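You operate a simulated robot arm through the tools that you are given. There is no shell and no other tool. Be economical: measure what you need, move in short steps, check, and stop when the job is done.

The job below is to be done with a simulated robot arm. You get a single attempt, and the scene is never put back.

## Task
Drop the two discs beside the dispenser into it, draw one for winder A's tensioner, set the card's tension.
Fine: slide back in, arm over the disc.
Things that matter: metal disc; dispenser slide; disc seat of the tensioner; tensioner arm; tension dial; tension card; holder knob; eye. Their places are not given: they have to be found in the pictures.

It is judged by the outcome, as a careful person would: the job done as asked, and still so three seconds after it is handed in. It fails if anything else is knocked over, pushed out of place, dropped, spilled or broken.

## Robot
A 6-joint arm with a two-finger parallel gripper, fixed in place. Base frame: the origin is at the foot of the arm, x ahead of it, y to its left, z up. Units: mm, degrees, N and s.
Its first joint turns from -66.0 to 66.0 degrees. Payload 2.9 kg.
Tool frame: the origin (TCP) lies between the finger pads and is the grasp point; the fingertips stand 30 mm ahead of it; z points along the fingers, y is the line along which they close. Largest opening 110 mm; finger width 20, thickness 10; the body of the gripper, 48 by 112 mm, starts 55 mm behind the TCP.
Orientation is that of the tool frame in the base frame, as a unit quaternion [x, y, z, w]. With the fingers straight down and closing along the base's y, the tool's x points along the base's -x, its y along +y and its z along -z.

## Interface
- The arm moves only by the tool step_arm. Its argument "rows" is a list of rows, each a list of 7 numbers: the finger opening in mm, from 0 to 110, then the shift along the base's x, y, z in mm, then the turn, a rotation vector about the base's x, y, z in degrees. In form: [[claw, dx, dy, dz, wx, wy, wz], ...]. A call has 1 to 20 rows; each row is the pose to reach, as a shift and turn from the pose commanded when the call began. A row lasts 0.2 s, in which the tool goes at most 50 mm and 8.6 degrees; a call with a longer step from one row to the next is refused whole, and so is a gripper value outside its range. A pose out of reach is approached as far as the arm can. The call stops where the force on the tool passes 50 N (or 10 N more than at its start, if that is more) or the arm is blocked; 0.2 s more then pass. The fingers move at their own pace (about 108 mm/s each) and stop on an object; they squeeze with about 38 N. The grip force told is the motor's: it shows also when the fingers shut on nothing. Time passes only in rows, and 0.2 s behind the last, so rows that repeat a pose let the fingers close. The reply holds the time, the measured pose of the TCP, the force on the tool along the base axes, the opening and the grip force, in the units named above and with some noise, and new pictures: "views" is both (left out), scene, wrist or none.
- Cameras (640 x 400 px; columns grow to the right, rows downward): "scene" is fixed at [62.5, 417.6, 1419.3]; the picture's right is [-0.89, -0.45, 0.00], its down [-0.10, 0.20, -0.97] and it looks along [0.43, -0.87, -0.23] (base axes); focal length 284 px, centre (320, 200). "wrist" rides on the gripper at [-36, 0, -57] in the tool frame; the picture's right is [0.00, -1.00, 0.00], its down [0.97, 0.00, -0.24] and it looks along [0.24, 0.00, 0.97] (tool axes); focal length 218 px, centre (320, 200).
- point_at(camera, pixels): for up to 12 pixels [column, row] of the newest picture of that camera ("zoom" is the newest enlarged one), the place [x, y, z] in the base frame of the surface seen there, good to about 2 mm. The clock stands still meanwhile.
- inspect(camera, box): a new picture of the part [left, top, right, bottom] of that camera's present view, enlarged. The clock stands still meanwhile.
- finish_job(): hands the job in; it is judged then, once.

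Keep the steps short. Do not move on a guess: measure, check each grasp and each placing, and mend mistakes. In all there are 80 turns and 120 pictures (those below and enlarged ones count). Leave the gripper open and the arm clear of the work at the hand-in unless told otherwise, and finish with a single line.

The tools are called after "Request:" by a JSON object that holds its "name" and its "arguments". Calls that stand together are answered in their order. step_arm: Moves the arm, as the interface text tells. Its arguments: {"type":"object","properties":{"rows":{"type":"array"},"views":{"type":"string","enum":["both","scene","wrist","none"]}},"required":["rows"]} The other tools are called the same way: point_at (camera, pixels) gives the place of the surface under pixels of a picture; inspect (camera, box) takes an enlarged picture of a part of a camera's view; finish_job () hands the job in.

At the start:

```text
t: 0.0
tcp_pos: [289.8, -131.7, 1355.3]
tool_rot: [0.001, 1.0, -0.001, 0.001]
contact_force: [0.6, -0.4, -0.4]
finger_gap: 110.2
finger_force: 0.0
```

scene: 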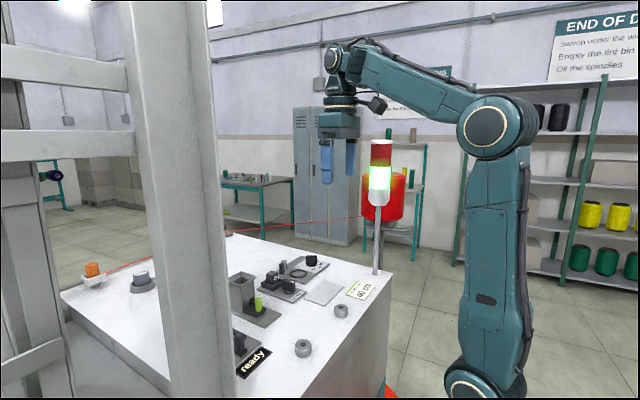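
wrist: 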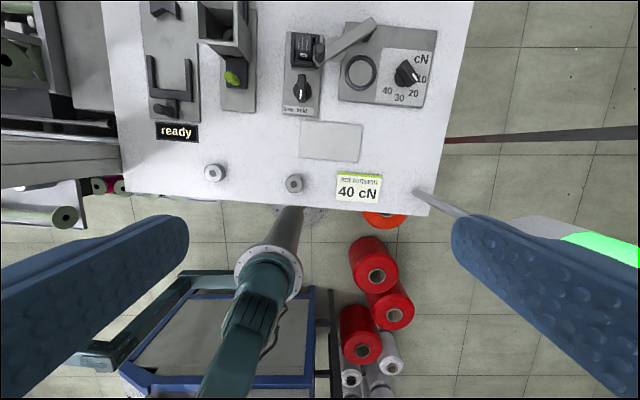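

I see the work table in the wrist picture: the dispenser (about 225,60), the tensioner (about 385,70), the card "40 cN" (358,187), and two rings (214,172) and (294,184). I'll enlarge those first.

Request:
{"name": "inspect", "arguments": {"camera": "wrist", "box": [100, 0, 300, 125]}}

Request:
{"name": "inspect", "arguments": {"camera": "wrist", "box": [260, 0, 460, 125]}}

Request:
{"name": "inspect", "arguments": {"camera": "scene", "box": [210, 220, 390, 380]}}

Request:
{"name": "point_at", "arguments": {"camera": "wrist", "pixels": [[214, 172], [294, 184], [232, 78], [360, 72], [407, 73], [350, 40], [303, 90], [320, 45], [330, 140], [222, 30], [225, 100], [170, 80]]}}

```text
3.20 times, centred on (200, 62) of wrist
```

zoom: 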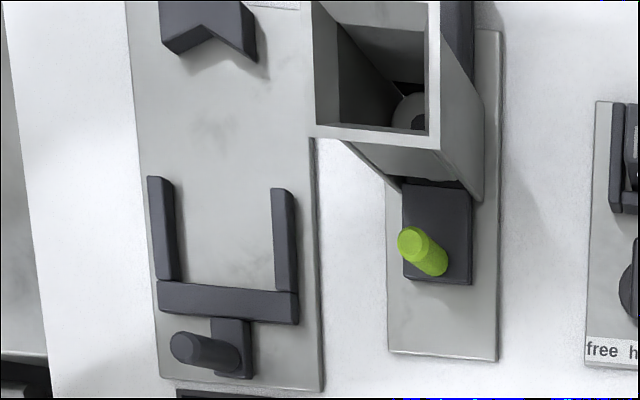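

```text
3.20 times, centred on (360, 62) of wrist
```

zoom: 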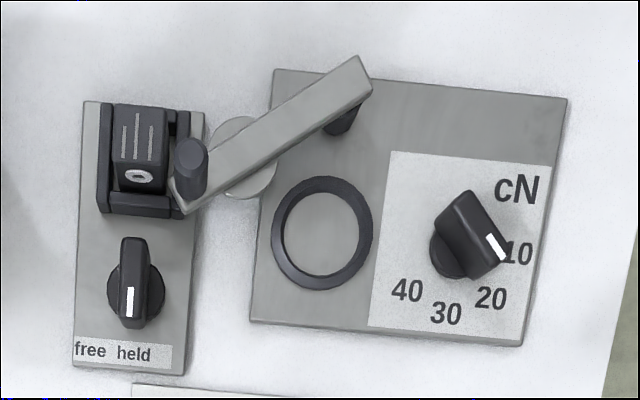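

```text
2.50 times, centred on (300, 300) of scene
```

zoom: 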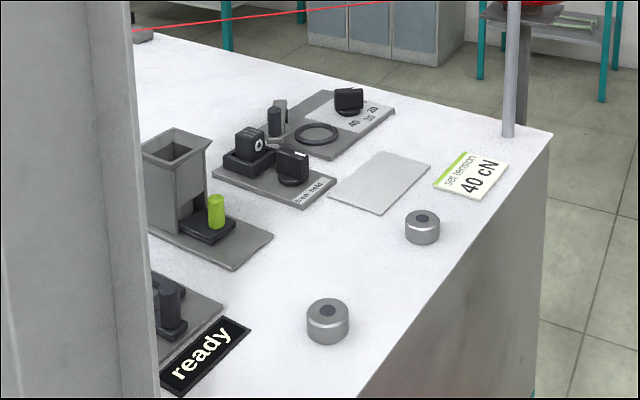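

```text
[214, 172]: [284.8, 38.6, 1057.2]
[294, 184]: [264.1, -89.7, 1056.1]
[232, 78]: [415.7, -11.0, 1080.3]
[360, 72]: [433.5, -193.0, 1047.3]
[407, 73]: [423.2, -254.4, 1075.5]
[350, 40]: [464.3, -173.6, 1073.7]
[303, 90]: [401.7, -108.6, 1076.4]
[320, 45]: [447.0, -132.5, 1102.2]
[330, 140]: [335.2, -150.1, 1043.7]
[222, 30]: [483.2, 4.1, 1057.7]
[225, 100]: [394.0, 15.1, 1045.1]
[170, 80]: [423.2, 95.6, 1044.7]
```

The table top is about z 1041. I'll move over the tensioner for a closer look, staying high.

Request:
{"name": "step_arm", "arguments": {"rows": [[110, 45, -10, -10, 0, 0, 0], [110, 90, -20, -20, 0, 0, 0], [110, 130, -30, -30, 0, 0, 0], [110, 150, -40, -60, 0, 0, 0], [110, 150, -50, -90, 0, 0, 0]], "views": "wrist"}}

```text
t: 1.2
tcp_pos: [438.8, -181.2, 1264.5]
tool_rot: [0.0, 1.0, -0.001, 0.0]
contact_force: [-0.3, -0.8, 0.2]
finger_gap: 109.8
finger_force: 0.1
```

wrist: 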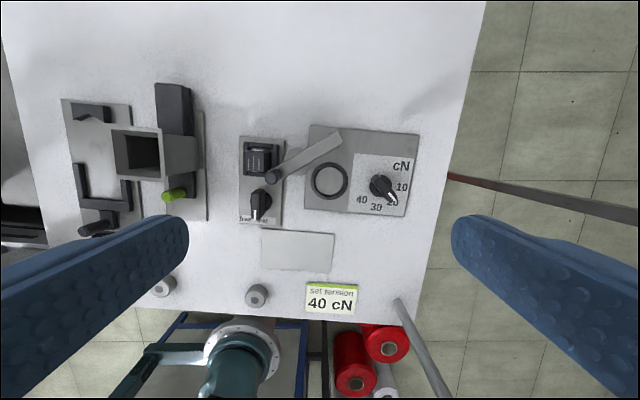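

Request:
{"name": "inspect", "arguments": {"camera": "wrist", "box": [230, 115, 430, 240]}}

Request:
{"name": "inspect", "arguments": {"camera": "wrist", "box": [50, 75, 250, 200]}}

Request:
{"name": "point_at", "arguments": {"camera": "wrist", "pixels": [[329, 181], [342, 134], [271, 180], [310, 155], [378, 183], [392, 201], [260, 198], [258, 160], [174, 84], [176, 194], [113, 130], [193, 155]]}}

```text
3.20 times, centred on (330, 178) of wrist
```

zoom: 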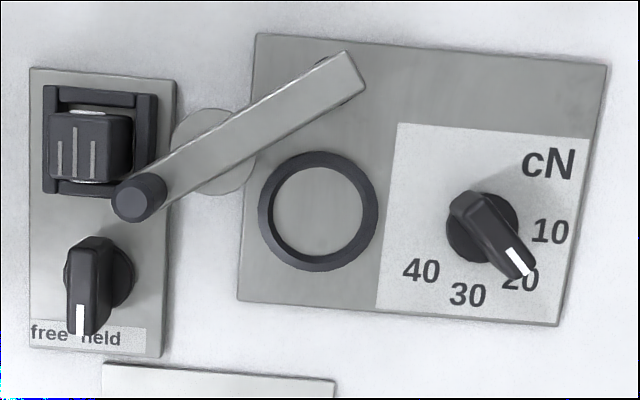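

```text
3.20 times, centred on (150, 138) of wrist
```

zoom: 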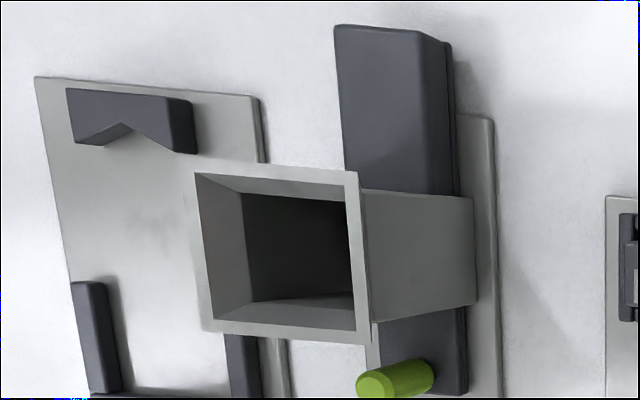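

```text
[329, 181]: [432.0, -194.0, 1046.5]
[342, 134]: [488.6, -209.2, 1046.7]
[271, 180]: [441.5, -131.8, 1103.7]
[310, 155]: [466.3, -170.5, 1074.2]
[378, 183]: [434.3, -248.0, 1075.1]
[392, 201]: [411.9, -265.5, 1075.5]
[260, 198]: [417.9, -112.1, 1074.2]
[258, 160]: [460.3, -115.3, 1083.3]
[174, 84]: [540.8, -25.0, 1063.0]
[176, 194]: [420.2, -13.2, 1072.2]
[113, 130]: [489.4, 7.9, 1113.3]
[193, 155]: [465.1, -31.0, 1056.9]
```

Request:
{"name": "inspect", "arguments": {"camera": "scene", "box": [220, 250, 330, 320]}}

Request:
{"name": "inspect", "arguments": {"camera": "scene", "box": [60, 210, 400, 390]}}

Request:
{"name": "point_at", "arguments": {"camera": "wrist", "pixels": [[288, 158], [302, 173], [298, 168], [165, 286], [257, 294], [244, 170], [255, 212], [297, 250], [318, 130], [258, 142], [190, 90], [208, 218]]}}

```text
5.71 times, centred on (275, 285) of scene
```

zoom: 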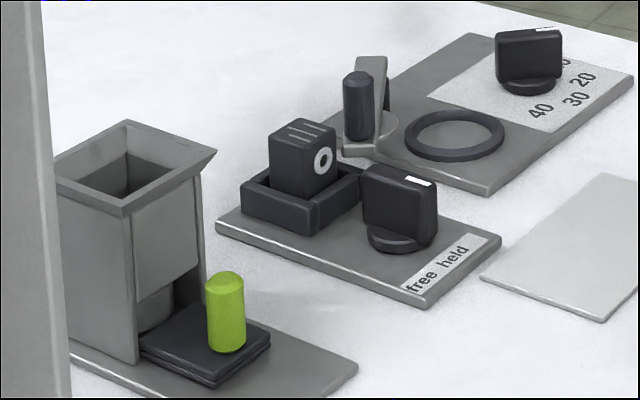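

```text
1.88 times, centred on (230, 300) of scene
```

zoom: 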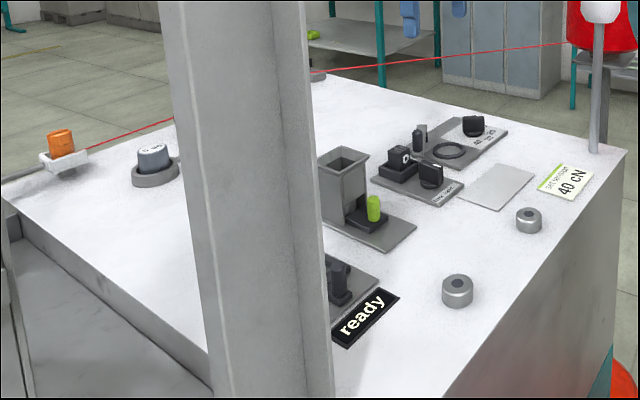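

```text
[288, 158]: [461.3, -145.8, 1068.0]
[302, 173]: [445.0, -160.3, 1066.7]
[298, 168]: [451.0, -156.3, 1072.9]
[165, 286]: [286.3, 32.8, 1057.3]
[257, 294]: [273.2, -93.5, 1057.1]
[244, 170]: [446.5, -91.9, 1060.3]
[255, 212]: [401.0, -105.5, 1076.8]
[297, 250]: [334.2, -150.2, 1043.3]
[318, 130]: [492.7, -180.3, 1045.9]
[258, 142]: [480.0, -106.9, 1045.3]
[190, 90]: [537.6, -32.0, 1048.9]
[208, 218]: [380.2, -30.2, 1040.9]
```

The slide sits in, with a disc already in the hopper foot. The two loose discs are near (286,35) and (271,-92). I'll go above the first loose disc for a close look.

Request:
{"name": "step_arm", "arguments": {"rows": [[60, -35, 35, 0, 0, 0, 0], [60, -70, 70, 0, 0, 0, 0], [60, -100, 110, 0, 0, 0, 0], [60, -125, 150, 0, 0, 0, 0], [60, -145, 190, -10, 0, 0, 0], [60, -153, 216, -50, 0, 0, 0], [60, -153, 216, -100, 0, 0, 0], [60, -153, 216, -130, 0, 0, 0]], "views": "wrist"}}

```text
t: 3.0
tcp_pos: [285.5, 35.0, 1135.5]
tool_rot: [0.0, 1.0, -0.001, 0.001]
contact_force: [-1.2, 0.2, -0.6]
finger_gap: 59.8
finger_force: 0.1
```

wrist: 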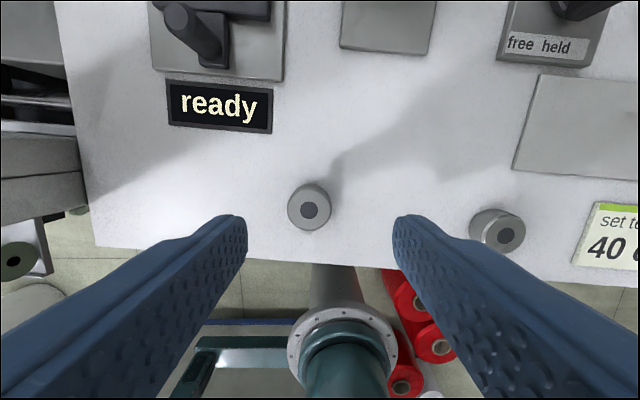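

Request:
{"name": "point_at", "arguments": {"camera": "wrist", "pixels": [[308, 210], [292, 205], [327, 203], [310, 191], [305, 225], [315, 226], [496, 228], [505, 236], [478, 228], [522, 228], [330, 235], [500, 212]]}}

Request:
{"name": "inspect", "arguments": {"camera": "wrist", "box": [270, 170, 350, 240]}}

```text
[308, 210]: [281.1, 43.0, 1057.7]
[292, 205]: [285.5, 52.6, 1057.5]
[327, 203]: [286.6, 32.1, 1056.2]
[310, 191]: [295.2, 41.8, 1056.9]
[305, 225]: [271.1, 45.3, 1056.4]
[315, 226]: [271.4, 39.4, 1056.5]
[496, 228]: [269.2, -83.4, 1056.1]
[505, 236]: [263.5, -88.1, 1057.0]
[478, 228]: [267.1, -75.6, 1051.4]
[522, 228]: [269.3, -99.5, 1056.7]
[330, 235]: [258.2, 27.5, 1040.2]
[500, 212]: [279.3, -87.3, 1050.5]
```

```text
5.71 times, centred on (310, 205) of wrist
```

zoom: 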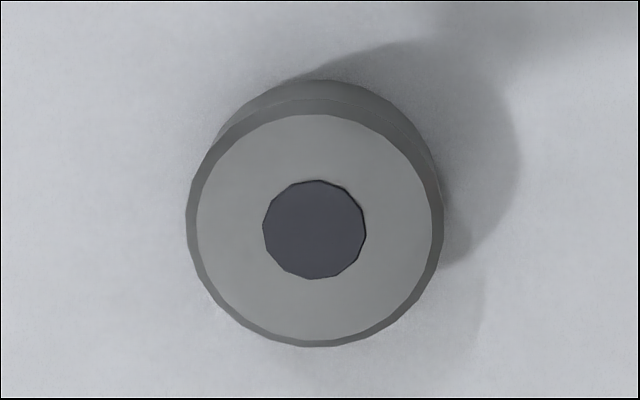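

Disc 1 is about 26 mm across, z 1040–1057, centred near (281.5, 42). I'll go down to grip its upper half (fingertips at 1048) so it sticks out below the fingers for the hopper.

Request:
{"name": "step_arm", "arguments": {"rows": [[60, -4, 7, -20, 0, 0, 0], [60, -4, 7, -45, 0, 0, 0], [60, -4, 7, -57, 0, 0, 0], [20, -4, 7, -57, 0, 0, 0], [20, -4, 7, -57, 0, 0, 0], [20, -4, 7, -57, 0, 0, 0]], "views": "wrist"}}

```text
t: 4.4
tcp_pos: [281.0, 40.9, 1076.5]
tool_rot: [0.0, 1.0, -0.001, 0.0]
contact_force: [-0.2, 0.1, 0.0]
finger_gap: 28.3
finger_force: 38.0
```

wrist: 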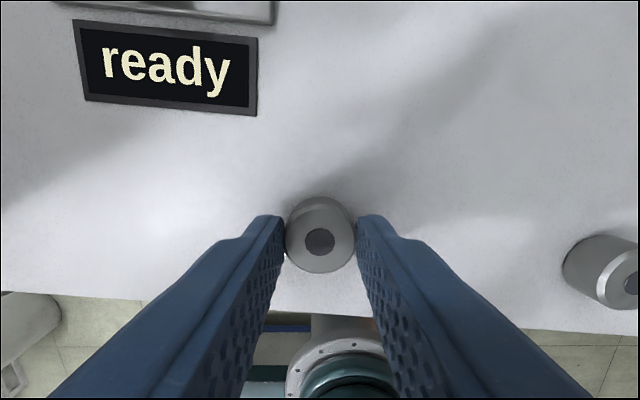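

Gripped (28 mm). I'll lift it and check it's held.

Request:
{"name": "step_arm", "arguments": {"rows": [[20, 0, 0, 20, 0, 0, 0], [20, 0, 0, 60, 0, 0, 0], [20, 20, -10, 100, 0, 0, 0], [20, 50, -20, 140, 0, 0, 0], [20, 85, -30, 150, 0, 0, 0]], "views": "wrist"}}

Request:
{"name": "inspect", "arguments": {"camera": "wrist", "box": [220, 0, 420, 125]}}

```text
refused: row 4 steps farther than a row can; nothing moved
```

```text
3.20 times, centred on (320, 62) of wrist
```

zoom: 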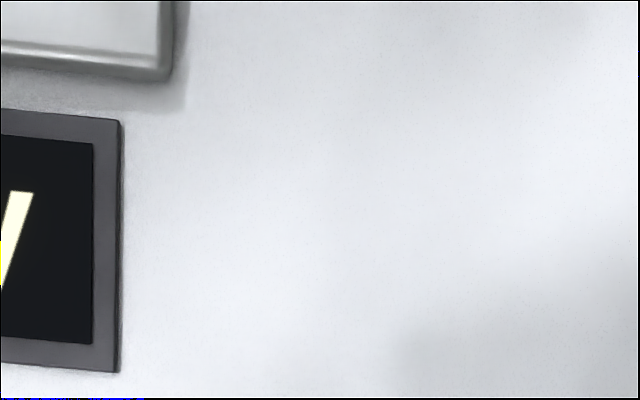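

A row was too long; I'll repeat with smaller steps.

Request:
{"name": "step_arm", "arguments": {"rows": [[20, 0, 0, 20, 0, 0, 0], [20, 0, 0, 60, 0, 0, 0], [20, 0, 0, 100, 0, 0, 0], [20, 20, -10, 130, 0, 0, 0], [20, 50, -20, 145, 0, 0, 0], [20, 85, -35, 150, 0, 0, 0], [20, 120, -45, 150, 0, 0, 0]], "views": "wrist"}}

```text
t: 6.0
tcp_pos: [401.4, -5.3, 1227.3]
tool_rot: [0.0, 1.0, -0.002, 0.0]
contact_force: [-0.4, -0.2, -1.0]
finger_gap: 28.5
finger_force: 38.0
```

wrist: 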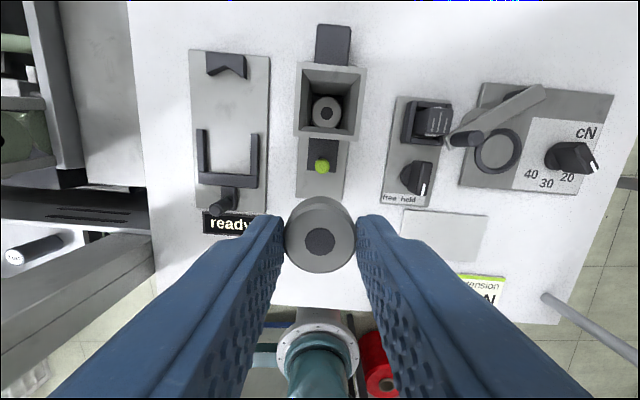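

I see straight into the hopper now (330,100) with a disc in it. I'll measure its rim, the disc inside, the green knob, and the disc in my grip.

Request:
{"name": "inspect", "arguments": {"camera": "wrist", "box": [270, 15, 390, 205]}}

Request:
{"name": "point_at", "arguments": {"camera": "wrist", "pixels": [[303, 66], [364, 69], [297, 136], [356, 138], [329, 65], [327, 137], [326, 111], [326, 98], [321, 165], [320, 240], [320, 201], [333, 45]]}}

```text
2.11 times, centred on (330, 110) of wrist
```

zoom: 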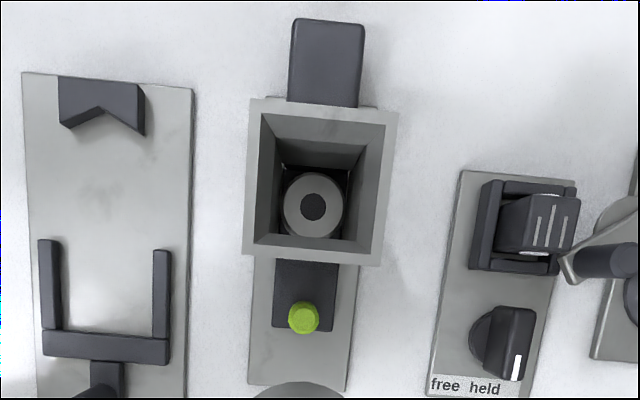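

```text
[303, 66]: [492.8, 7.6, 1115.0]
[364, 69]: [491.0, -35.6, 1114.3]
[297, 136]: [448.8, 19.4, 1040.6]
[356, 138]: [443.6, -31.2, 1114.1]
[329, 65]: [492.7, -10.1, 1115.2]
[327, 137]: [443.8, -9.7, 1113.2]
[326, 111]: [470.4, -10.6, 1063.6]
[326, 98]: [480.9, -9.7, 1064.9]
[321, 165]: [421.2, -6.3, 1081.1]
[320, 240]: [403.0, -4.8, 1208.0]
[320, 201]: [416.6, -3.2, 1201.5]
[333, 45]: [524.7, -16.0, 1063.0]
```

Hopper centre is about (469,−11.5), rim at z 1115, and one disc is already inside (top 1064). I'll move over it and lower until the fingertips are just above the rim.

Request:
{"name": "step_arm", "arguments": {"rows": [[20, 33, -3, 0, 0, 0, 0], [20, 66, -6.7, 0, 0, 0, 0], [20, 66, -6.7, -40, 0, 0, 0], [20, 66, -6.7, -70, 0, 0, 0], [20, 66, -6.7, -70, 0, 0, 0]], "views": "both"}}

Request:
{"name": "inspect", "arguments": {"camera": "scene", "box": [200, 220, 320, 320]}}

```text
t: 7.2
tcp_pos: [466.2, -10.1, 1156.1]
tool_rot: [0.0, 1.0, 0.0, 0.0]
contact_force: [-0.3, 0.6, -0.6]
finger_gap: 28.7
finger_force: 38.5
```

scene: 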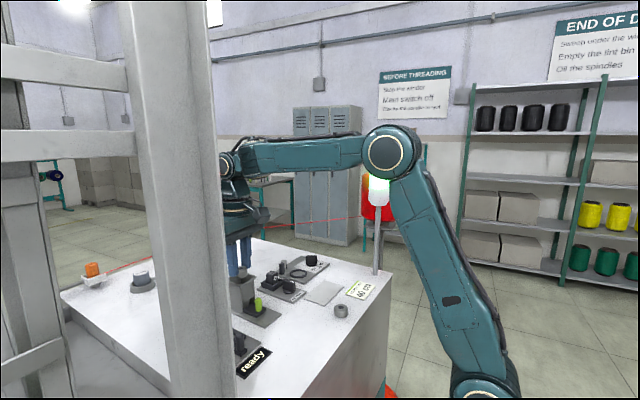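
wrist: 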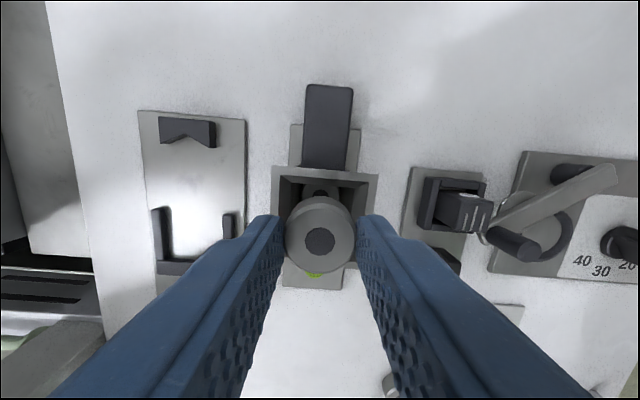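

```text
4.00 times, centred on (260, 270) of scene
```

zoom: 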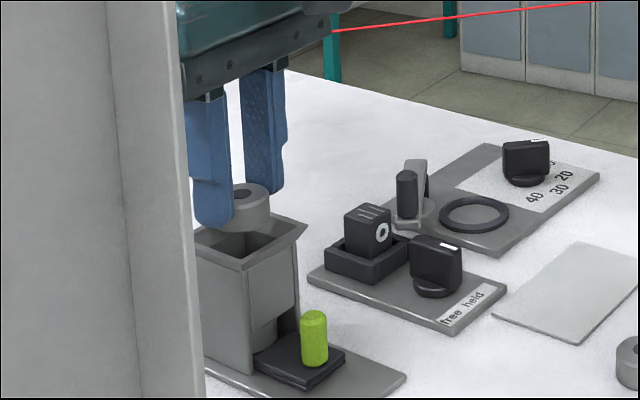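

Two wall signs are visible; I'll read them before continuing, and measure the disc against the hopper rim.

Request:
{"name": "inspect", "arguments": {"camera": "scene", "box": [370, 60, 460, 125]}}

Request:
{"name": "point_at", "arguments": {"camera": "wrist", "pixels": [[320, 240], [290, 238], [353, 237], [320, 203], [275, 170], [377, 177], [277, 205], [320, 172], [353, 262]]}}

```text
6.15 times, centred on (415, 92) of scene
```

zoom: 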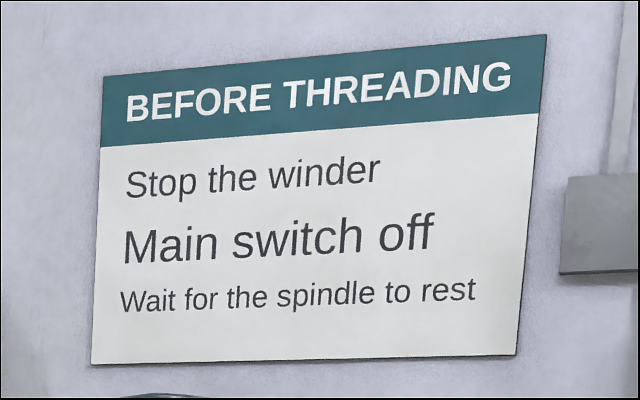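

```text
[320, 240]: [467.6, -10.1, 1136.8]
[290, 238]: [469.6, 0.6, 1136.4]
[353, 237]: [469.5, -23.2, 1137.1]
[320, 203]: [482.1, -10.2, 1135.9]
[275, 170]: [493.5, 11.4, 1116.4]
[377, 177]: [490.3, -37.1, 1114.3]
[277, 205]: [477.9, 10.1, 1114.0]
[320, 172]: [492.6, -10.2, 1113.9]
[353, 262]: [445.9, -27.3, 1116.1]
```

The signs only concern threading. The disc is at (468,−10.5), well over the hopper. I'll lower 7 mm and release.

Request:
{"name": "step_arm", "arguments": {"rows": [[20, 1, -1, -4, 0, 0, 0], [20, 1, -1, -7, 0, 0, 0], [20, 1, -1, -7, 0, 0, 0], [60, 1, -1, -7, 0, 0, 0], [60, 1, -1, -7, 0, 0, 0], [60, 1, -1, 30, 0, 0, 0], [60, -29, -1, 60, 0, 0, 0], [60, -65, 0, 75, 0, 0, 0]], "views": "wrist"}}

Request:
{"name": "inspect", "arguments": {"camera": "wrist", "box": [260, 15, 400, 205]}}

```text
t: 9.0
tcp_pos: [403.1, -9.8, 1232.7]
tool_rot: [0.0, 1.0, -0.001, 0.0]
contact_force: [-0.2, -0.9, 0.2]
finger_gap: 60.2
finger_force: 0.0
```

wrist: 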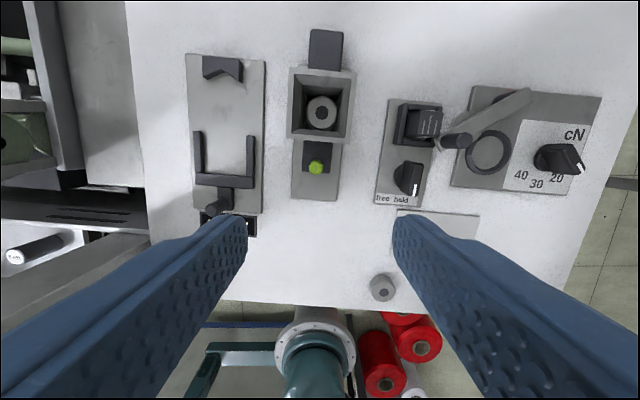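

```text
2.11 times, centred on (330, 110) of wrist
```

zoom: 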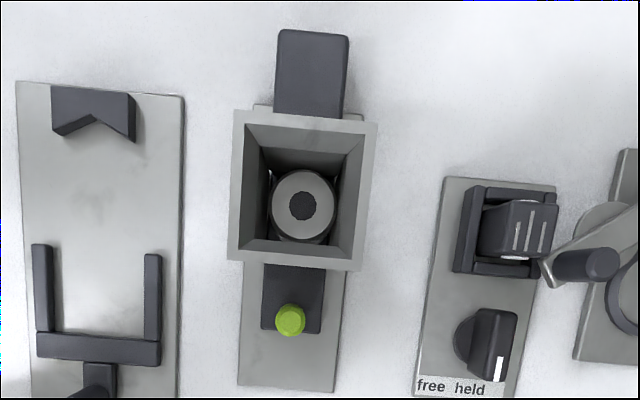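

Disc 1 lies flat in the hopper. Now the second disc (381,288): I'll check its place and go to it.

Request:
{"name": "point_at", "arguments": {"camera": "wrist", "pixels": [[320, 112], [382, 293], [372, 289], [392, 289], [316, 167]]}}

Request:
{"name": "step_arm", "arguments": {"rows": [[60, -40, -15, -10, 0, 0, 0], [60, -80, -35, -20, 0, 0, 0], [60, -110, -60, -45, 0, 0, 0], [60, -138, -78, -80, 0, 0, 0], [60, -138, -78, -110, 0, 0, 0]], "views": "wrist"}}

```text
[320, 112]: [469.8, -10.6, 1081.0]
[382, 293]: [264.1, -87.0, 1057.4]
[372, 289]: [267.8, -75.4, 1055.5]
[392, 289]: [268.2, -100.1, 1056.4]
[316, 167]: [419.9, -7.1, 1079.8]
```

```text
t: 10.2
tcp_pos: [263.9, -88.3, 1123.8]
tool_rot: [0.0, 1.0, -0.001, 0.001]
contact_force: [-1.0, 0.5, -0.7]
finger_gap: 60.2
finger_force: 0.2
```

wrist: 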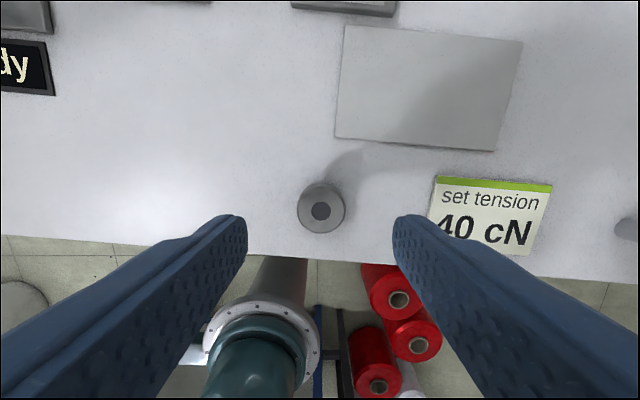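

The card reads 40 cN. The disc is centred below at (264,−88); I'll lower to z≈1077 and grip.

Request:
{"name": "step_arm", "arguments": {"rows": [[60, 0.5, 0, -25, 0, 0, 0], [60, 0.5, 0, -46, 0, 0, 0], [60, 0.5, 0, -46, 0, 0, 0], [20, 0.5, 0, -46, 0, 0, 0], [20, 0.5, 0, -46, 0, 0, 0], [20, 0.5, 0, -46, 0, 0, 0], [20, 0.5, 0, 0, 0, 0, 0], [20, 0.5, 0, 45, 0, 0, 0], [20, 0.5, 0, 90, 0, 0, 0]], "views": "wrist"}}

```text
t: 12.2
tcp_pos: [264.8, -88.0, 1212.0]
tool_rot: [0.0, 1.0, -0.002, 0.0]
contact_force: [0.1, -0.8, -0.1]
finger_gap: 28.6
finger_force: 38.1
```

wrist: 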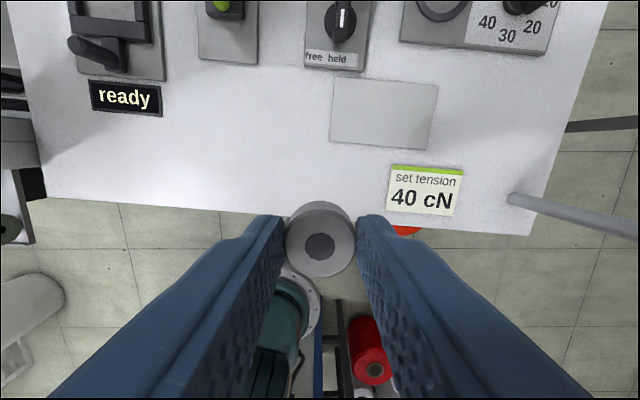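

Held. Carrying it over the hopper at (467,−11).

Request:
{"name": "step_arm", "arguments": {"rows": [[20, 35, 13, 10, 0, 0, 0], [20, 75, 28, 13, 0, 0, 0], [20, 115, 43, 13, 0, 0, 0], [20, 155, 58, 13, 0, 0, 0], [20, 185, 70, 13, 0, 0, 0], [20, 202.5, 77, 13, 0, 0, 0], [20, 202.5, 77, -25, 0, 0, 0], [20, 202.5, 77, -56, 0, 0, 0], [20, 202.5, 77, -56, 0, 0, 0]], "views": "wrist"}}

Request:
{"name": "point_at", "arguments": {"camera": "wrist", "pixels": [[320, 240], [320, 203]]}}

```text
t: 14.2
tcp_pos: [467.7, -10.4, 1156.9]
tool_rot: [-0.001, 1.0, 0.0, 0.001]
contact_force: [0.2, -0.3, 0.1]
finger_gap: 28.5
finger_force: 37.8
```

wrist: 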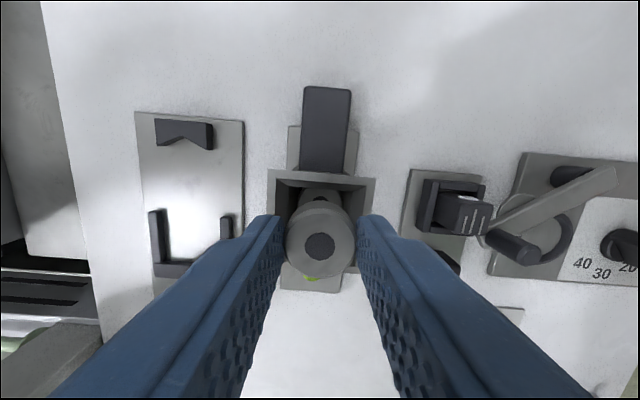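

```text
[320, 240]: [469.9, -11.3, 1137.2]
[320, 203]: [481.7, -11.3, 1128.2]
```

The disc is at (469,−11), centred. Lower 7 mm, release, and retreat.

Request:
{"name": "step_arm", "arguments": {"rows": [[20, 0, -0.5, -4, 0, 0, 0], [20, 0, -0.5, -7.5, 0, 0, 0], [20, 0, -0.5, -7.5, 0, 0, 0], [60, 0, -0.5, -7.5, 0, 0, 0], [60, 0, -0.5, -7.5, 0, 0, 0], [60, 0, -0.5, 30, 0, 0, 0], [60, -30, 0, 60, 0, 0, 0], [60, -66, 0, 75, 0, 0, 0]], "views": "wrist"}}

Request:
{"name": "inspect", "arguments": {"camera": "wrist", "box": [260, 15, 400, 205]}}

Request:
{"name": "inspect", "arguments": {"camera": "scene", "box": [215, 260, 305, 320]}}

```text
t: 16.0
tcp_pos: [400.3, -10.6, 1233.3]
tool_rot: [0.0, 1.0, -0.001, 0.0]
contact_force: [0.4, -0.1, 0.2]
finger_gap: 60.0
finger_force: 0.1
```

wrist: 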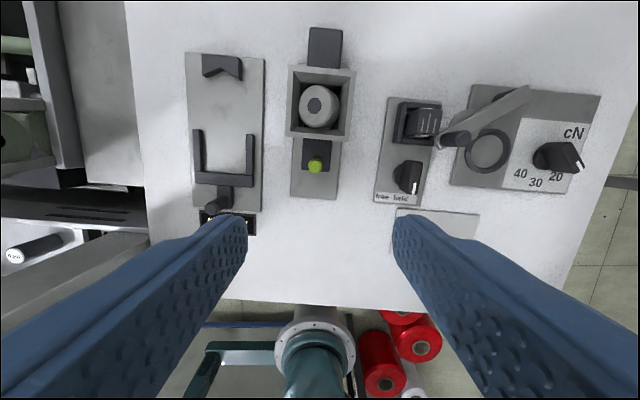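

```text
2.11 times, centred on (330, 110) of wrist
```

zoom: 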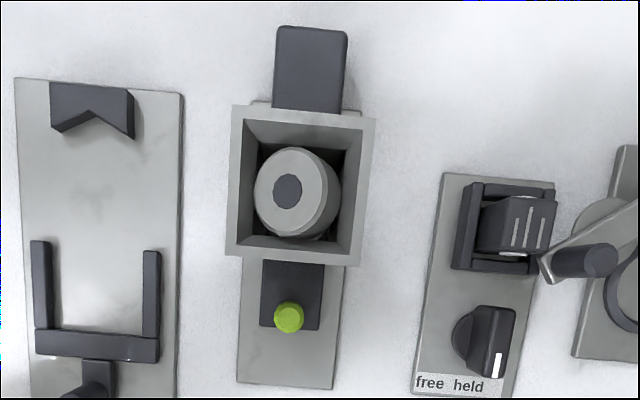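

```text
6.67 times, centred on (260, 290) of scene
```

zoom: 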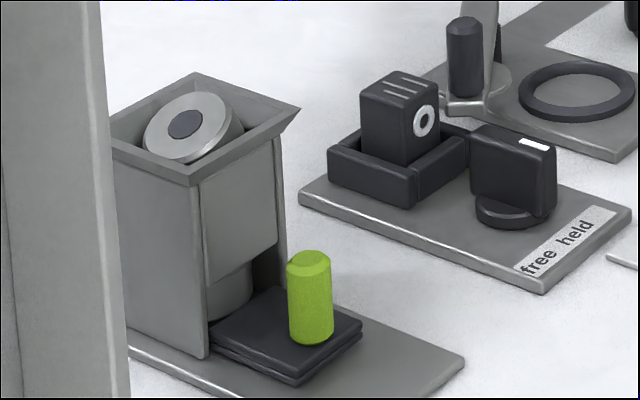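

The third disc sits tilted on the funnel. I'll measure its tilt.

Request:
{"name": "point_at", "arguments": {"camera": "wrist", "pixels": [[304, 105], [330, 105], [319, 88], [316, 122], [312, 118], [325, 92], [307, 94], [327, 118], [319, 105]]}}

```text
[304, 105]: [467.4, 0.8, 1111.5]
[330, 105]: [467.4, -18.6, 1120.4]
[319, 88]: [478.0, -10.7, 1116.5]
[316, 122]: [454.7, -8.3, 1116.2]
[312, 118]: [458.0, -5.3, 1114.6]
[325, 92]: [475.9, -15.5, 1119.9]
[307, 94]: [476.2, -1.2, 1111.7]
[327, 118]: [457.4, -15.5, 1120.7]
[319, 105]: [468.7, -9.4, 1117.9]
```

The −y side is about 10 mm high. With closed fingers I'll tap gently down on that side at (467,−19).

Request:
{"name": "step_arm", "arguments": {"rows": [[0, 33, -4, 0, 0, 0, 0], [0, 67, -9, 0, 0, 0, 0], [0, 67, -9, -40, 0, 0, 0], [0, 67, -9, -72, 0, 0, 0], [0, 67, -9, -78, 0, 0, 0], [0, 67, -9, -82, 0, 0, 0], [0, 67, -9, -85, 0, 0, 0], [0, 67, -9, -88, 0, 0, 0], [0, 67, -9, -91, 0, 0, 0]], "views": "both"}}

Request:
{"name": "inspect", "arguments": {"camera": "scene", "box": [215, 240, 305, 320]}}

```text
t: 18.0
tcp_pos: [468.7, -19.1, 1141.0]
tool_rot: [0.0, 1.0, -0.001, 0.001]
contact_force: [-1.4, 1.6, 3.4]
finger_gap: 0.2
finger_force: 37.5
```

scene: 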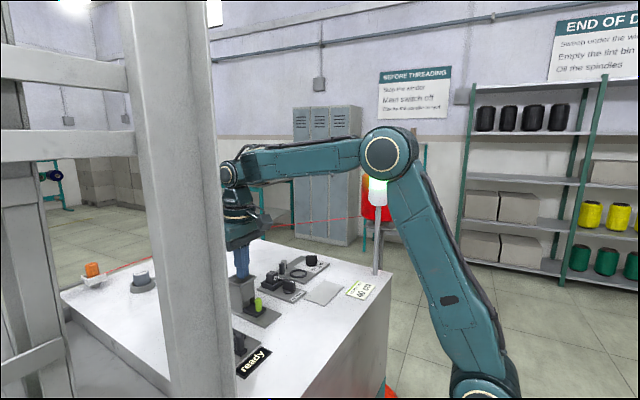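
wrist: 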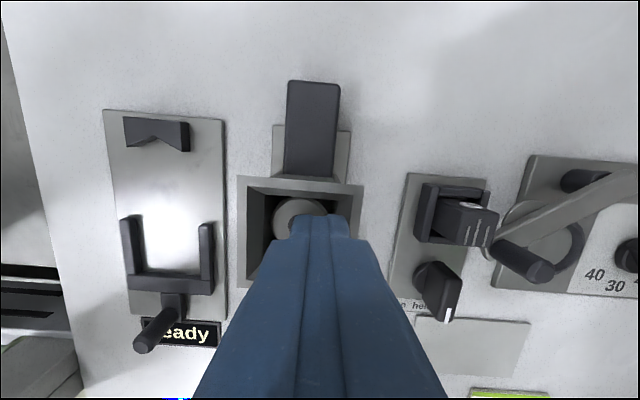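

```text
5.00 times, centred on (260, 280) of scene
```

zoom: 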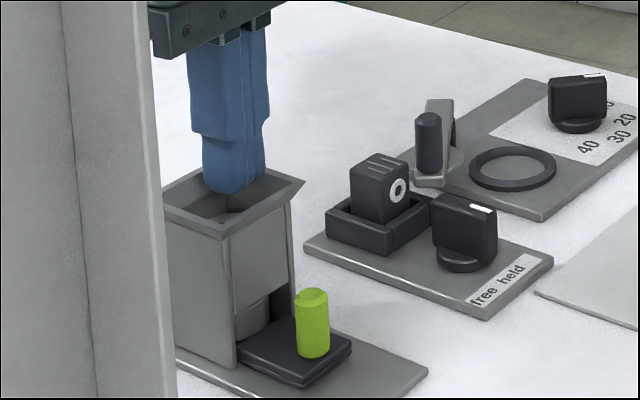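

It seems to have dropped. Backing off to look in.

Request:
{"name": "step_arm", "arguments": {"rows": [[0, 0, 0, 30, 0, 0, 0], [0, -30, 4, 65, 0, 0, 0], [30, -67, 9, 90, 0, 0, 0]], "views": "wrist"}}

Request:
{"name": "inspect", "arguments": {"camera": "wrist", "box": [260, 15, 400, 205]}}

Request:
{"name": "point_at", "arguments": {"camera": "wrist", "pixels": [[311, 108], [329, 108], [320, 98], [320, 118], [316, 166], [316, 150], [324, 30]]}}

```text
t: 18.8
tcp_pos: [400.4, -10.6, 1229.2]
tool_rot: [0.0, 1.0, -0.001, 0.0]
contact_force: [-0.6, -0.4, -0.1]
finger_gap: 30.0
finger_force: 0.0
```

wrist: 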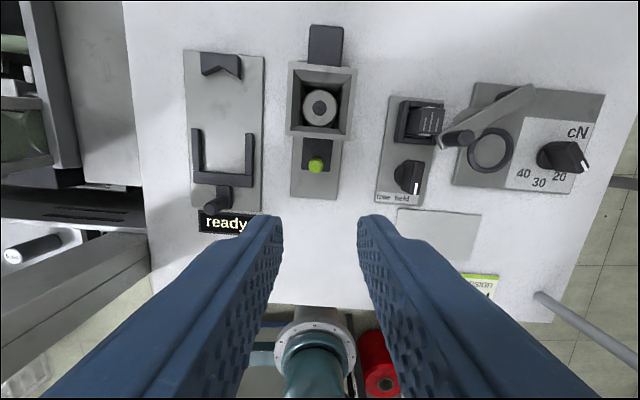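

```text
2.11 times, centred on (330, 110) of wrist
```

zoom: 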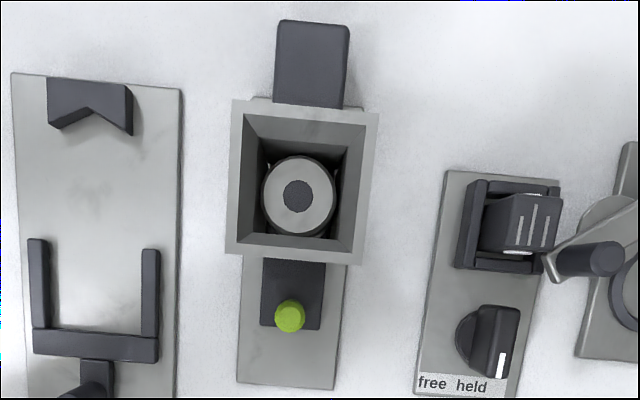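

```text
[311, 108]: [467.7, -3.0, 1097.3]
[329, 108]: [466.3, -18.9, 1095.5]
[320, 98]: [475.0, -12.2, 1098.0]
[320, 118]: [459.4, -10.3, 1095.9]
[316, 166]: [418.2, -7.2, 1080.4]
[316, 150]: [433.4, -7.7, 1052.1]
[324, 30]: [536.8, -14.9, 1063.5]
```

The third disc is now flat (top 1097). Next the slide: the green knob is at about (420,−7). I'll go above and straddle it.

Request:
{"name": "step_arm", "arguments": {"rows": [[40, 10, 2, -40, 0, 0, 0], [40, 19, 3.5, -80, 0, 0, 0], [40, 19, 3.5, -105, 0, 0, 0]], "views": "wrist"}}

Request:
{"name": "inspect", "arguments": {"camera": "wrist", "box": [260, 130, 380, 250]}}

```text
t: 19.6
tcp_pos: [421.1, -6.9, 1124.5]
tool_rot: [0.001, 1.0, 0.0, -0.001]
contact_force: [-0.2, -0.2, -0.1]
finger_gap: 39.9
finger_force: 0.1
```

wrist: 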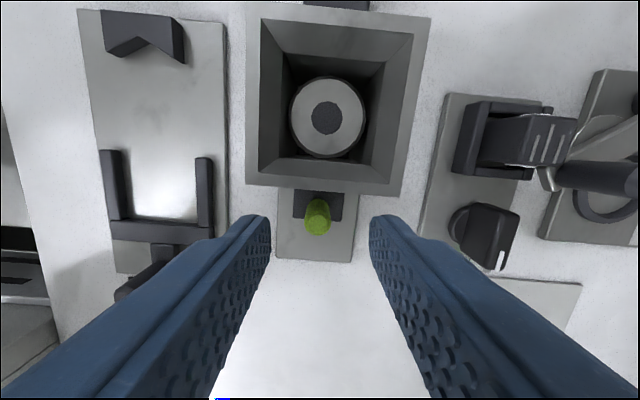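

```text
3.33 times, centred on (320, 190) of wrist
```

zoom: 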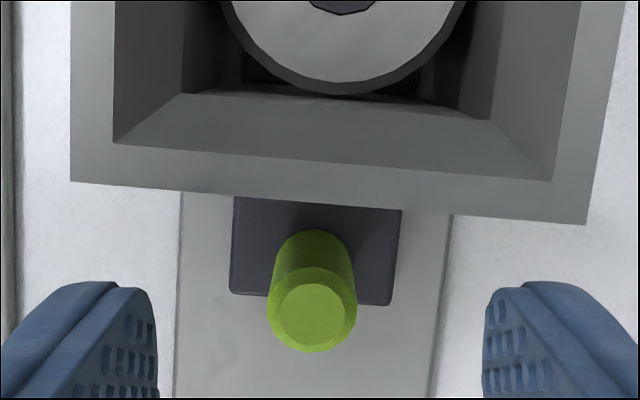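

Request:
{"name": "point_at", "arguments": {"camera": "zoom", "pixels": [[312, 312], [275, 310], [350, 310], [310, 350], [320, 200], [270, 286], [380, 300], [265, 320]]}}

```text
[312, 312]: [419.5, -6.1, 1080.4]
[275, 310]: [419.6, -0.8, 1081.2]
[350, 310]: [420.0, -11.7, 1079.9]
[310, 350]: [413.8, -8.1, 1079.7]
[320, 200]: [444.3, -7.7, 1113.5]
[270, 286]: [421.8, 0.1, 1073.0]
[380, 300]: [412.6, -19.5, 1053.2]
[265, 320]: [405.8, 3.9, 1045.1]
```

Knob centre (420,−6), top 1080, slide plate top 1053. Lower to fingertips at 1057 and close.

Request:
{"name": "step_arm", "arguments": {"rows": [[40, -0.5, 0.7, -20, 0, 0, 0], [40, -0.5, 0.7, -37, 0, 0, 0], [10, -0.5, 0.7, -37, 0, 0, 0], [10, -0.5, 0.7, -37, 0, 0, 0], [10, -0.5, 0.7, -37, 0, 0, 0]], "views": "scene"}}

Request:
{"name": "inspect", "arguments": {"camera": "scene", "box": [215, 240, 305, 320]}}

```text
t: 20.8
tcp_pos: [420.6, -6.5, 1088.5]
tool_rot: [-0.002, 1.0, -0.001, 0.001]
contact_force: [0.7, 7.0, 0.2]
finger_gap: 12.6
finger_force: 44.8
```

scene: 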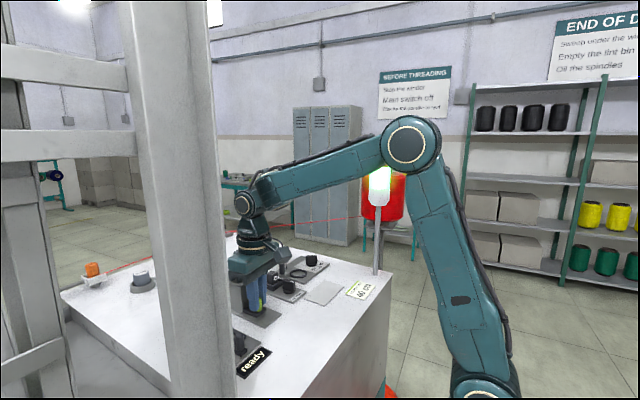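

```text
5.00 times, centred on (260, 280) of scene
```

zoom: 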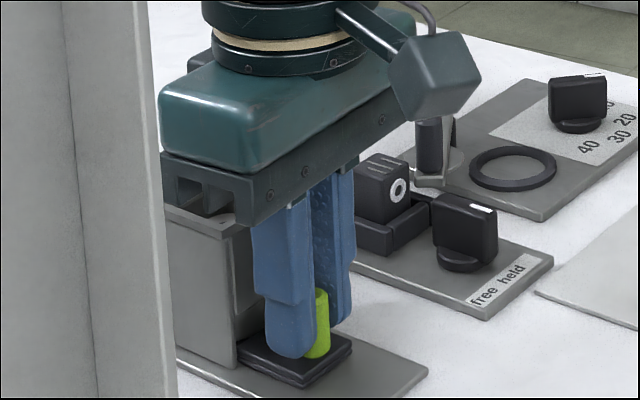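

Knob gripped. I'll draw the slide out along (−1, +0.08) in small steps.

Request:
{"name": "step_arm", "arguments": {"rows": [[10, -5, 0.4, 0, 0, 0, 0], [10, -11, 0.9, 0, 0, 0, 0], [10, -17, 1.4, 0, 0, 0, 0], [10, -23, 1.9, 0, 0, 0, 0], [10, -29, 2.4, 0, 0, 0, 0], [10, -35, 2.9, 0, 0, 0, 0]], "views": "both"}}

```text
t: 22.2
tcp_pos: [385.2, -2.8, 1088.0]
tool_rot: [0.0, 1.0, -0.001, -0.001]
contact_force: [2.3, 14.8, -1.3]
finger_gap: 12.6
finger_force: 45.3
```

scene: 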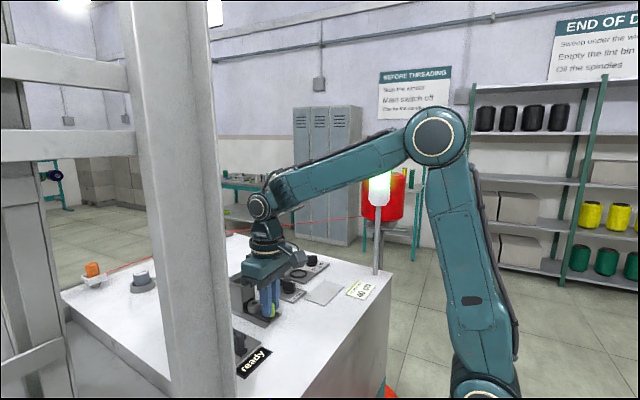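
wrist: 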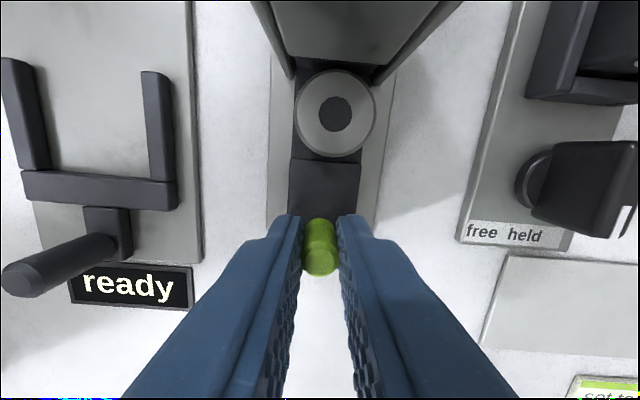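

The disc is coming out. A sideways force of 15 N suggests I should drift slightly more to +y. I'll measure the disc before pulling further.

Request:
{"name": "point_at", "arguments": {"camera": "wrist", "pixels": [[335, 115], [335, 72], [335, 155], [298, 113], [374, 113], [345, 60], [285, 70], [388, 70], [294, 190], [358, 190]]}}

Request:
{"name": "step_arm", "arguments": {"rows": [[10, -3, 1.2, 0, 0, 0, 0], [10, -6, 1.8, 0, 0, 0, 0]], "views": "none"}}

```text
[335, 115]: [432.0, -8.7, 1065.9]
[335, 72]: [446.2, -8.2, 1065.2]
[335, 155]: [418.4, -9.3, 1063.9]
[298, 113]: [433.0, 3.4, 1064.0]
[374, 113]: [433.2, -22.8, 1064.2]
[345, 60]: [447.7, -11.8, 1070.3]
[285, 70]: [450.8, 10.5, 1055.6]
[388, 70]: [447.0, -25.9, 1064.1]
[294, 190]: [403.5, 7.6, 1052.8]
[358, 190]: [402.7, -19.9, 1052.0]
```

```text
t: 22.8
tcp_pos: [379.1, -2.8, 1088.2]
tool_rot: [0.001, 1.0, -0.002, 0.0]
contact_force: [0.5, 6.4, -5.0]
finger_gap: 13.0
finger_force: 44.8
```

Request:
{"name": "step_arm", "arguments": {"rows": [[10, -4, 0.6, 0, 0, 0, 0], [10, -8, 1.2, 0, 0, 0, 0], [10, -10, 1.3, 0, 0, 0, 0]], "views": "wrist"}}

Request:
{"name": "point_at", "arguments": {"camera": "wrist", "pixels": [[335, 115], [335, 72], [335, 155], [298, 113], [374, 113]]}}

```text
t: 23.6
tcp_pos: [370.6, -2.5, 1089.3]
tool_rot: [0.002, 1.0, -0.002, 0.001]
contact_force: [10.5, -5.6, -6.7]
finger_gap: 12.8
finger_force: 44.5
```

wrist: 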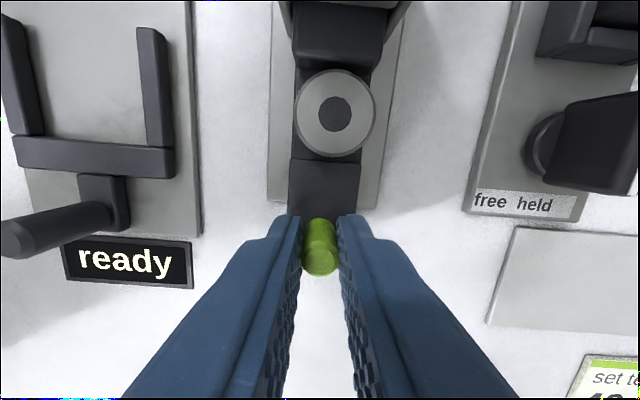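

```text
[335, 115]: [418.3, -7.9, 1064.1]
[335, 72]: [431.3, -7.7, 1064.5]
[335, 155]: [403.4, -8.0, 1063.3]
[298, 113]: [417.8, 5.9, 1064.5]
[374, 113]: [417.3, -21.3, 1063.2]
```

The slide is out about 50 mm and at its stop; the disc is at (417.5,−8), clear of the hopper. Release the knob, rise, and hover over the disc.

Request:
{"name": "step_arm", "arguments": {"rows": [[30, 1, 0, 0, 0, 0, 0], [40, 1, 0, 0, 0, 0, 0], [50, 1, 0, 30, 0, 0, 0], [50, 25, -3, 45, 0, 0, 0], [50, 47, -5.3, 45, 0, 0, 0]], "views": "wrist"}}

Request:
{"name": "point_at", "arguments": {"camera": "wrist", "pixels": [[317, 220], [317, 205], [295, 215], [335, 215], [320, 170]]}}

```text
t: 24.8
tcp_pos: [415.7, -6.0, 1135.5]
tool_rot: [0.0, 1.0, -0.001, 0.0]
contact_force: [-0.5, 0.1, -0.1]
finger_gap: 50.0
finger_force: 0.0
```

wrist: 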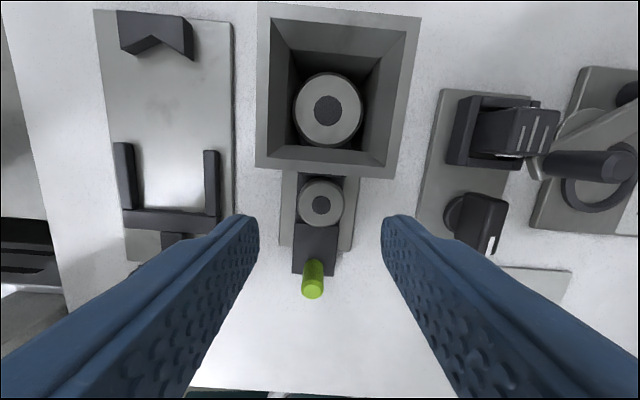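

```text
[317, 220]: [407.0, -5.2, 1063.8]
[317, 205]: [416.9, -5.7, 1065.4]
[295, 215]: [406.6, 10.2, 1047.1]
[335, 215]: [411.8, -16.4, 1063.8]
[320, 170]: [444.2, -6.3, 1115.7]
```

Disc hole at (321,204) → (417.5,−8). Lower to z 1085 and grip.

Request:
{"name": "step_arm", "arguments": {"rows": [[50, 1.5, -2, -25, 0, 0, 0], [50, 1.5, -2, -50, 0, 0, 0], [50, 1.5, -2, -50, 0, 0, 0], [20, 1.5, -2, -50, 0, 0, 0], [20, 1.5, -2, -50, 0, 0, 0], [20, 1.5, -2, -50, 0, 0, 0]], "views": "wrist"}}

```text
t: 26.2
tcp_pos: [418.6, -8.7, 1084.7]
tool_rot: [0.0, 1.0, 0.0, 0.0]
contact_force: [-0.1, -0.4, 0.2]
finger_gap: 28.2
finger_force: 38.5
```

wrist: 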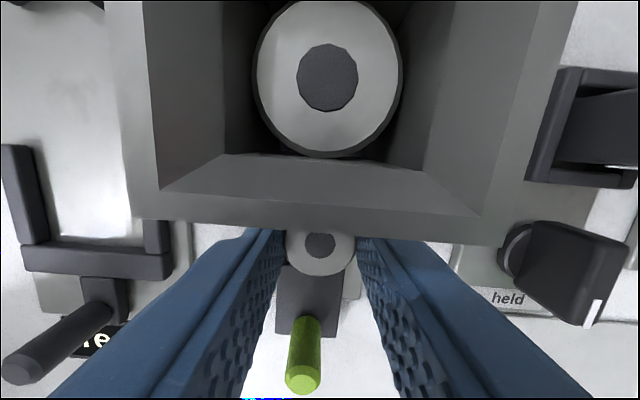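

Gripped (28 mm). I'll lift, then carry to above the tensioner, turning the gripper +31° so the fingers run parallel to the tensioner arm and clear it.

Request:
{"name": "step_arm", "arguments": {"rows": [[20, 0, 0, 8, 0, 0, 0], [20, 0, 0, 25, 0, 0, 0], [20, 0, 0, 65, 0, 0, 0], [20, 0, 0, 90, 0, 0, 0], [20, 0, -35, 100, 0, 0, 8], [20, 0, -75, 100, 0, 0, 16], [20, 0, -115, 100, 0, 0, 24], [20, 5, -150, 100, 0, 0, 31], [20, 5, -170, 95, 0, 0, 31]], "views": "both"}}

Request:
{"name": "inspect", "arguments": {"camera": "scene", "box": [215, 240, 335, 320]}}

```text
t: 28.2
tcp_pos: [422.7, -178.0, 1178.7]
tool_rot: [-0.269, 0.963, -0.001, 0.0]
contact_force: [-1.2, -0.3, -0.4]
finger_gap: 28.3
finger_force: 38.0
```

scene: 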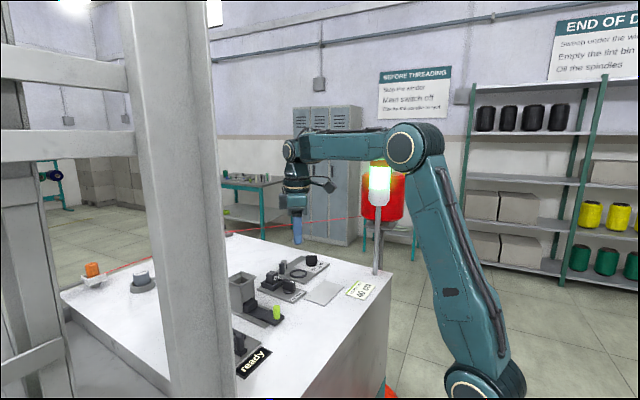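
wrist: 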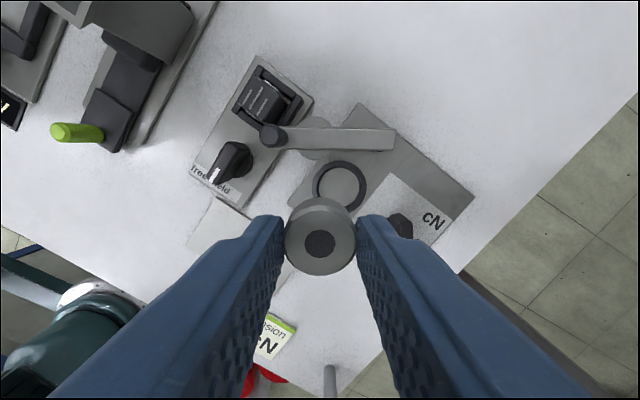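

```text
5.00 times, centred on (275, 280) of scene
```

zoom: 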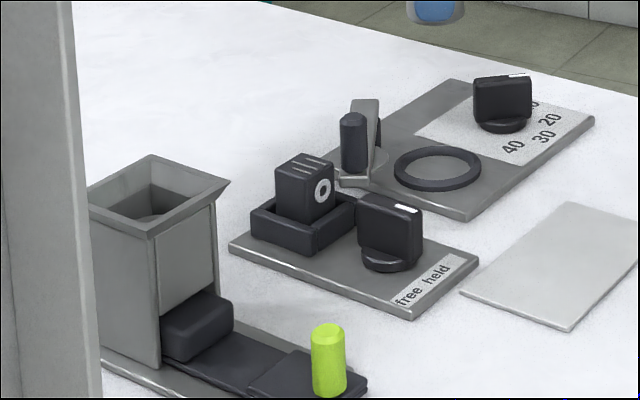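

Disc carried, seat ring visible at (339,186). I'll measure the ring carefully.

Request:
{"name": "inspect", "arguments": {"camera": "wrist", "box": [290, 120, 410, 195]}}

Request:
{"name": "point_at", "arguments": {"camera": "wrist", "pixels": [[339, 180], [339, 162], [339, 164], [314, 185], [317, 185], [363, 185], [361, 187], [326, 168], [354, 168], [320, 243], [347, 237], [292, 240]]}}

```text
5.33 times, centred on (350, 158) of wrist
```

zoom: 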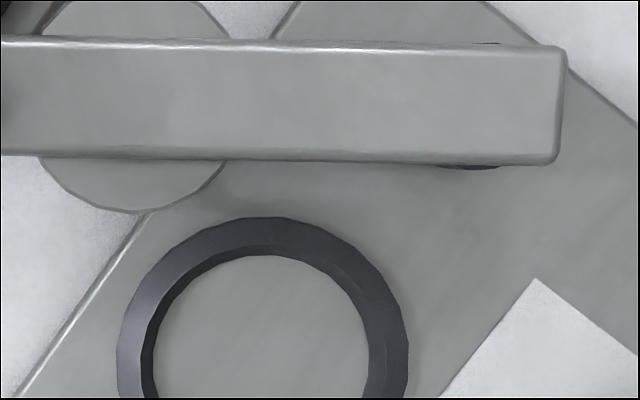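

```text
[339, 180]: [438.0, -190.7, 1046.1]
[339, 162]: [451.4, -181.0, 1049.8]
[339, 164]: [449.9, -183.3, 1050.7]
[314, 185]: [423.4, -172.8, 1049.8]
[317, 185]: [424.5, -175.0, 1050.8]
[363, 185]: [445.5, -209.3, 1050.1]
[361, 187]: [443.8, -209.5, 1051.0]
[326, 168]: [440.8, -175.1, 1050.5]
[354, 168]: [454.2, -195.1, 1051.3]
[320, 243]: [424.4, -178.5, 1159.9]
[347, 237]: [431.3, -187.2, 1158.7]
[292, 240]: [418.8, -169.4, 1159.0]
```

Request:
{"name": "inspect", "arguments": {"camera": "wrist", "box": [290, 150, 390, 215]}}

```text
6.15 times, centred on (340, 182) of wrist
```

zoom: 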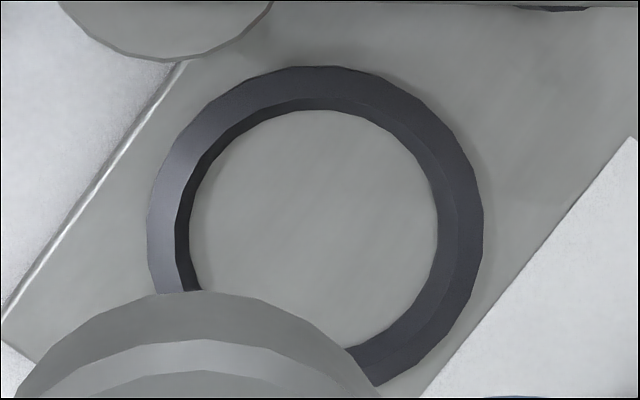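

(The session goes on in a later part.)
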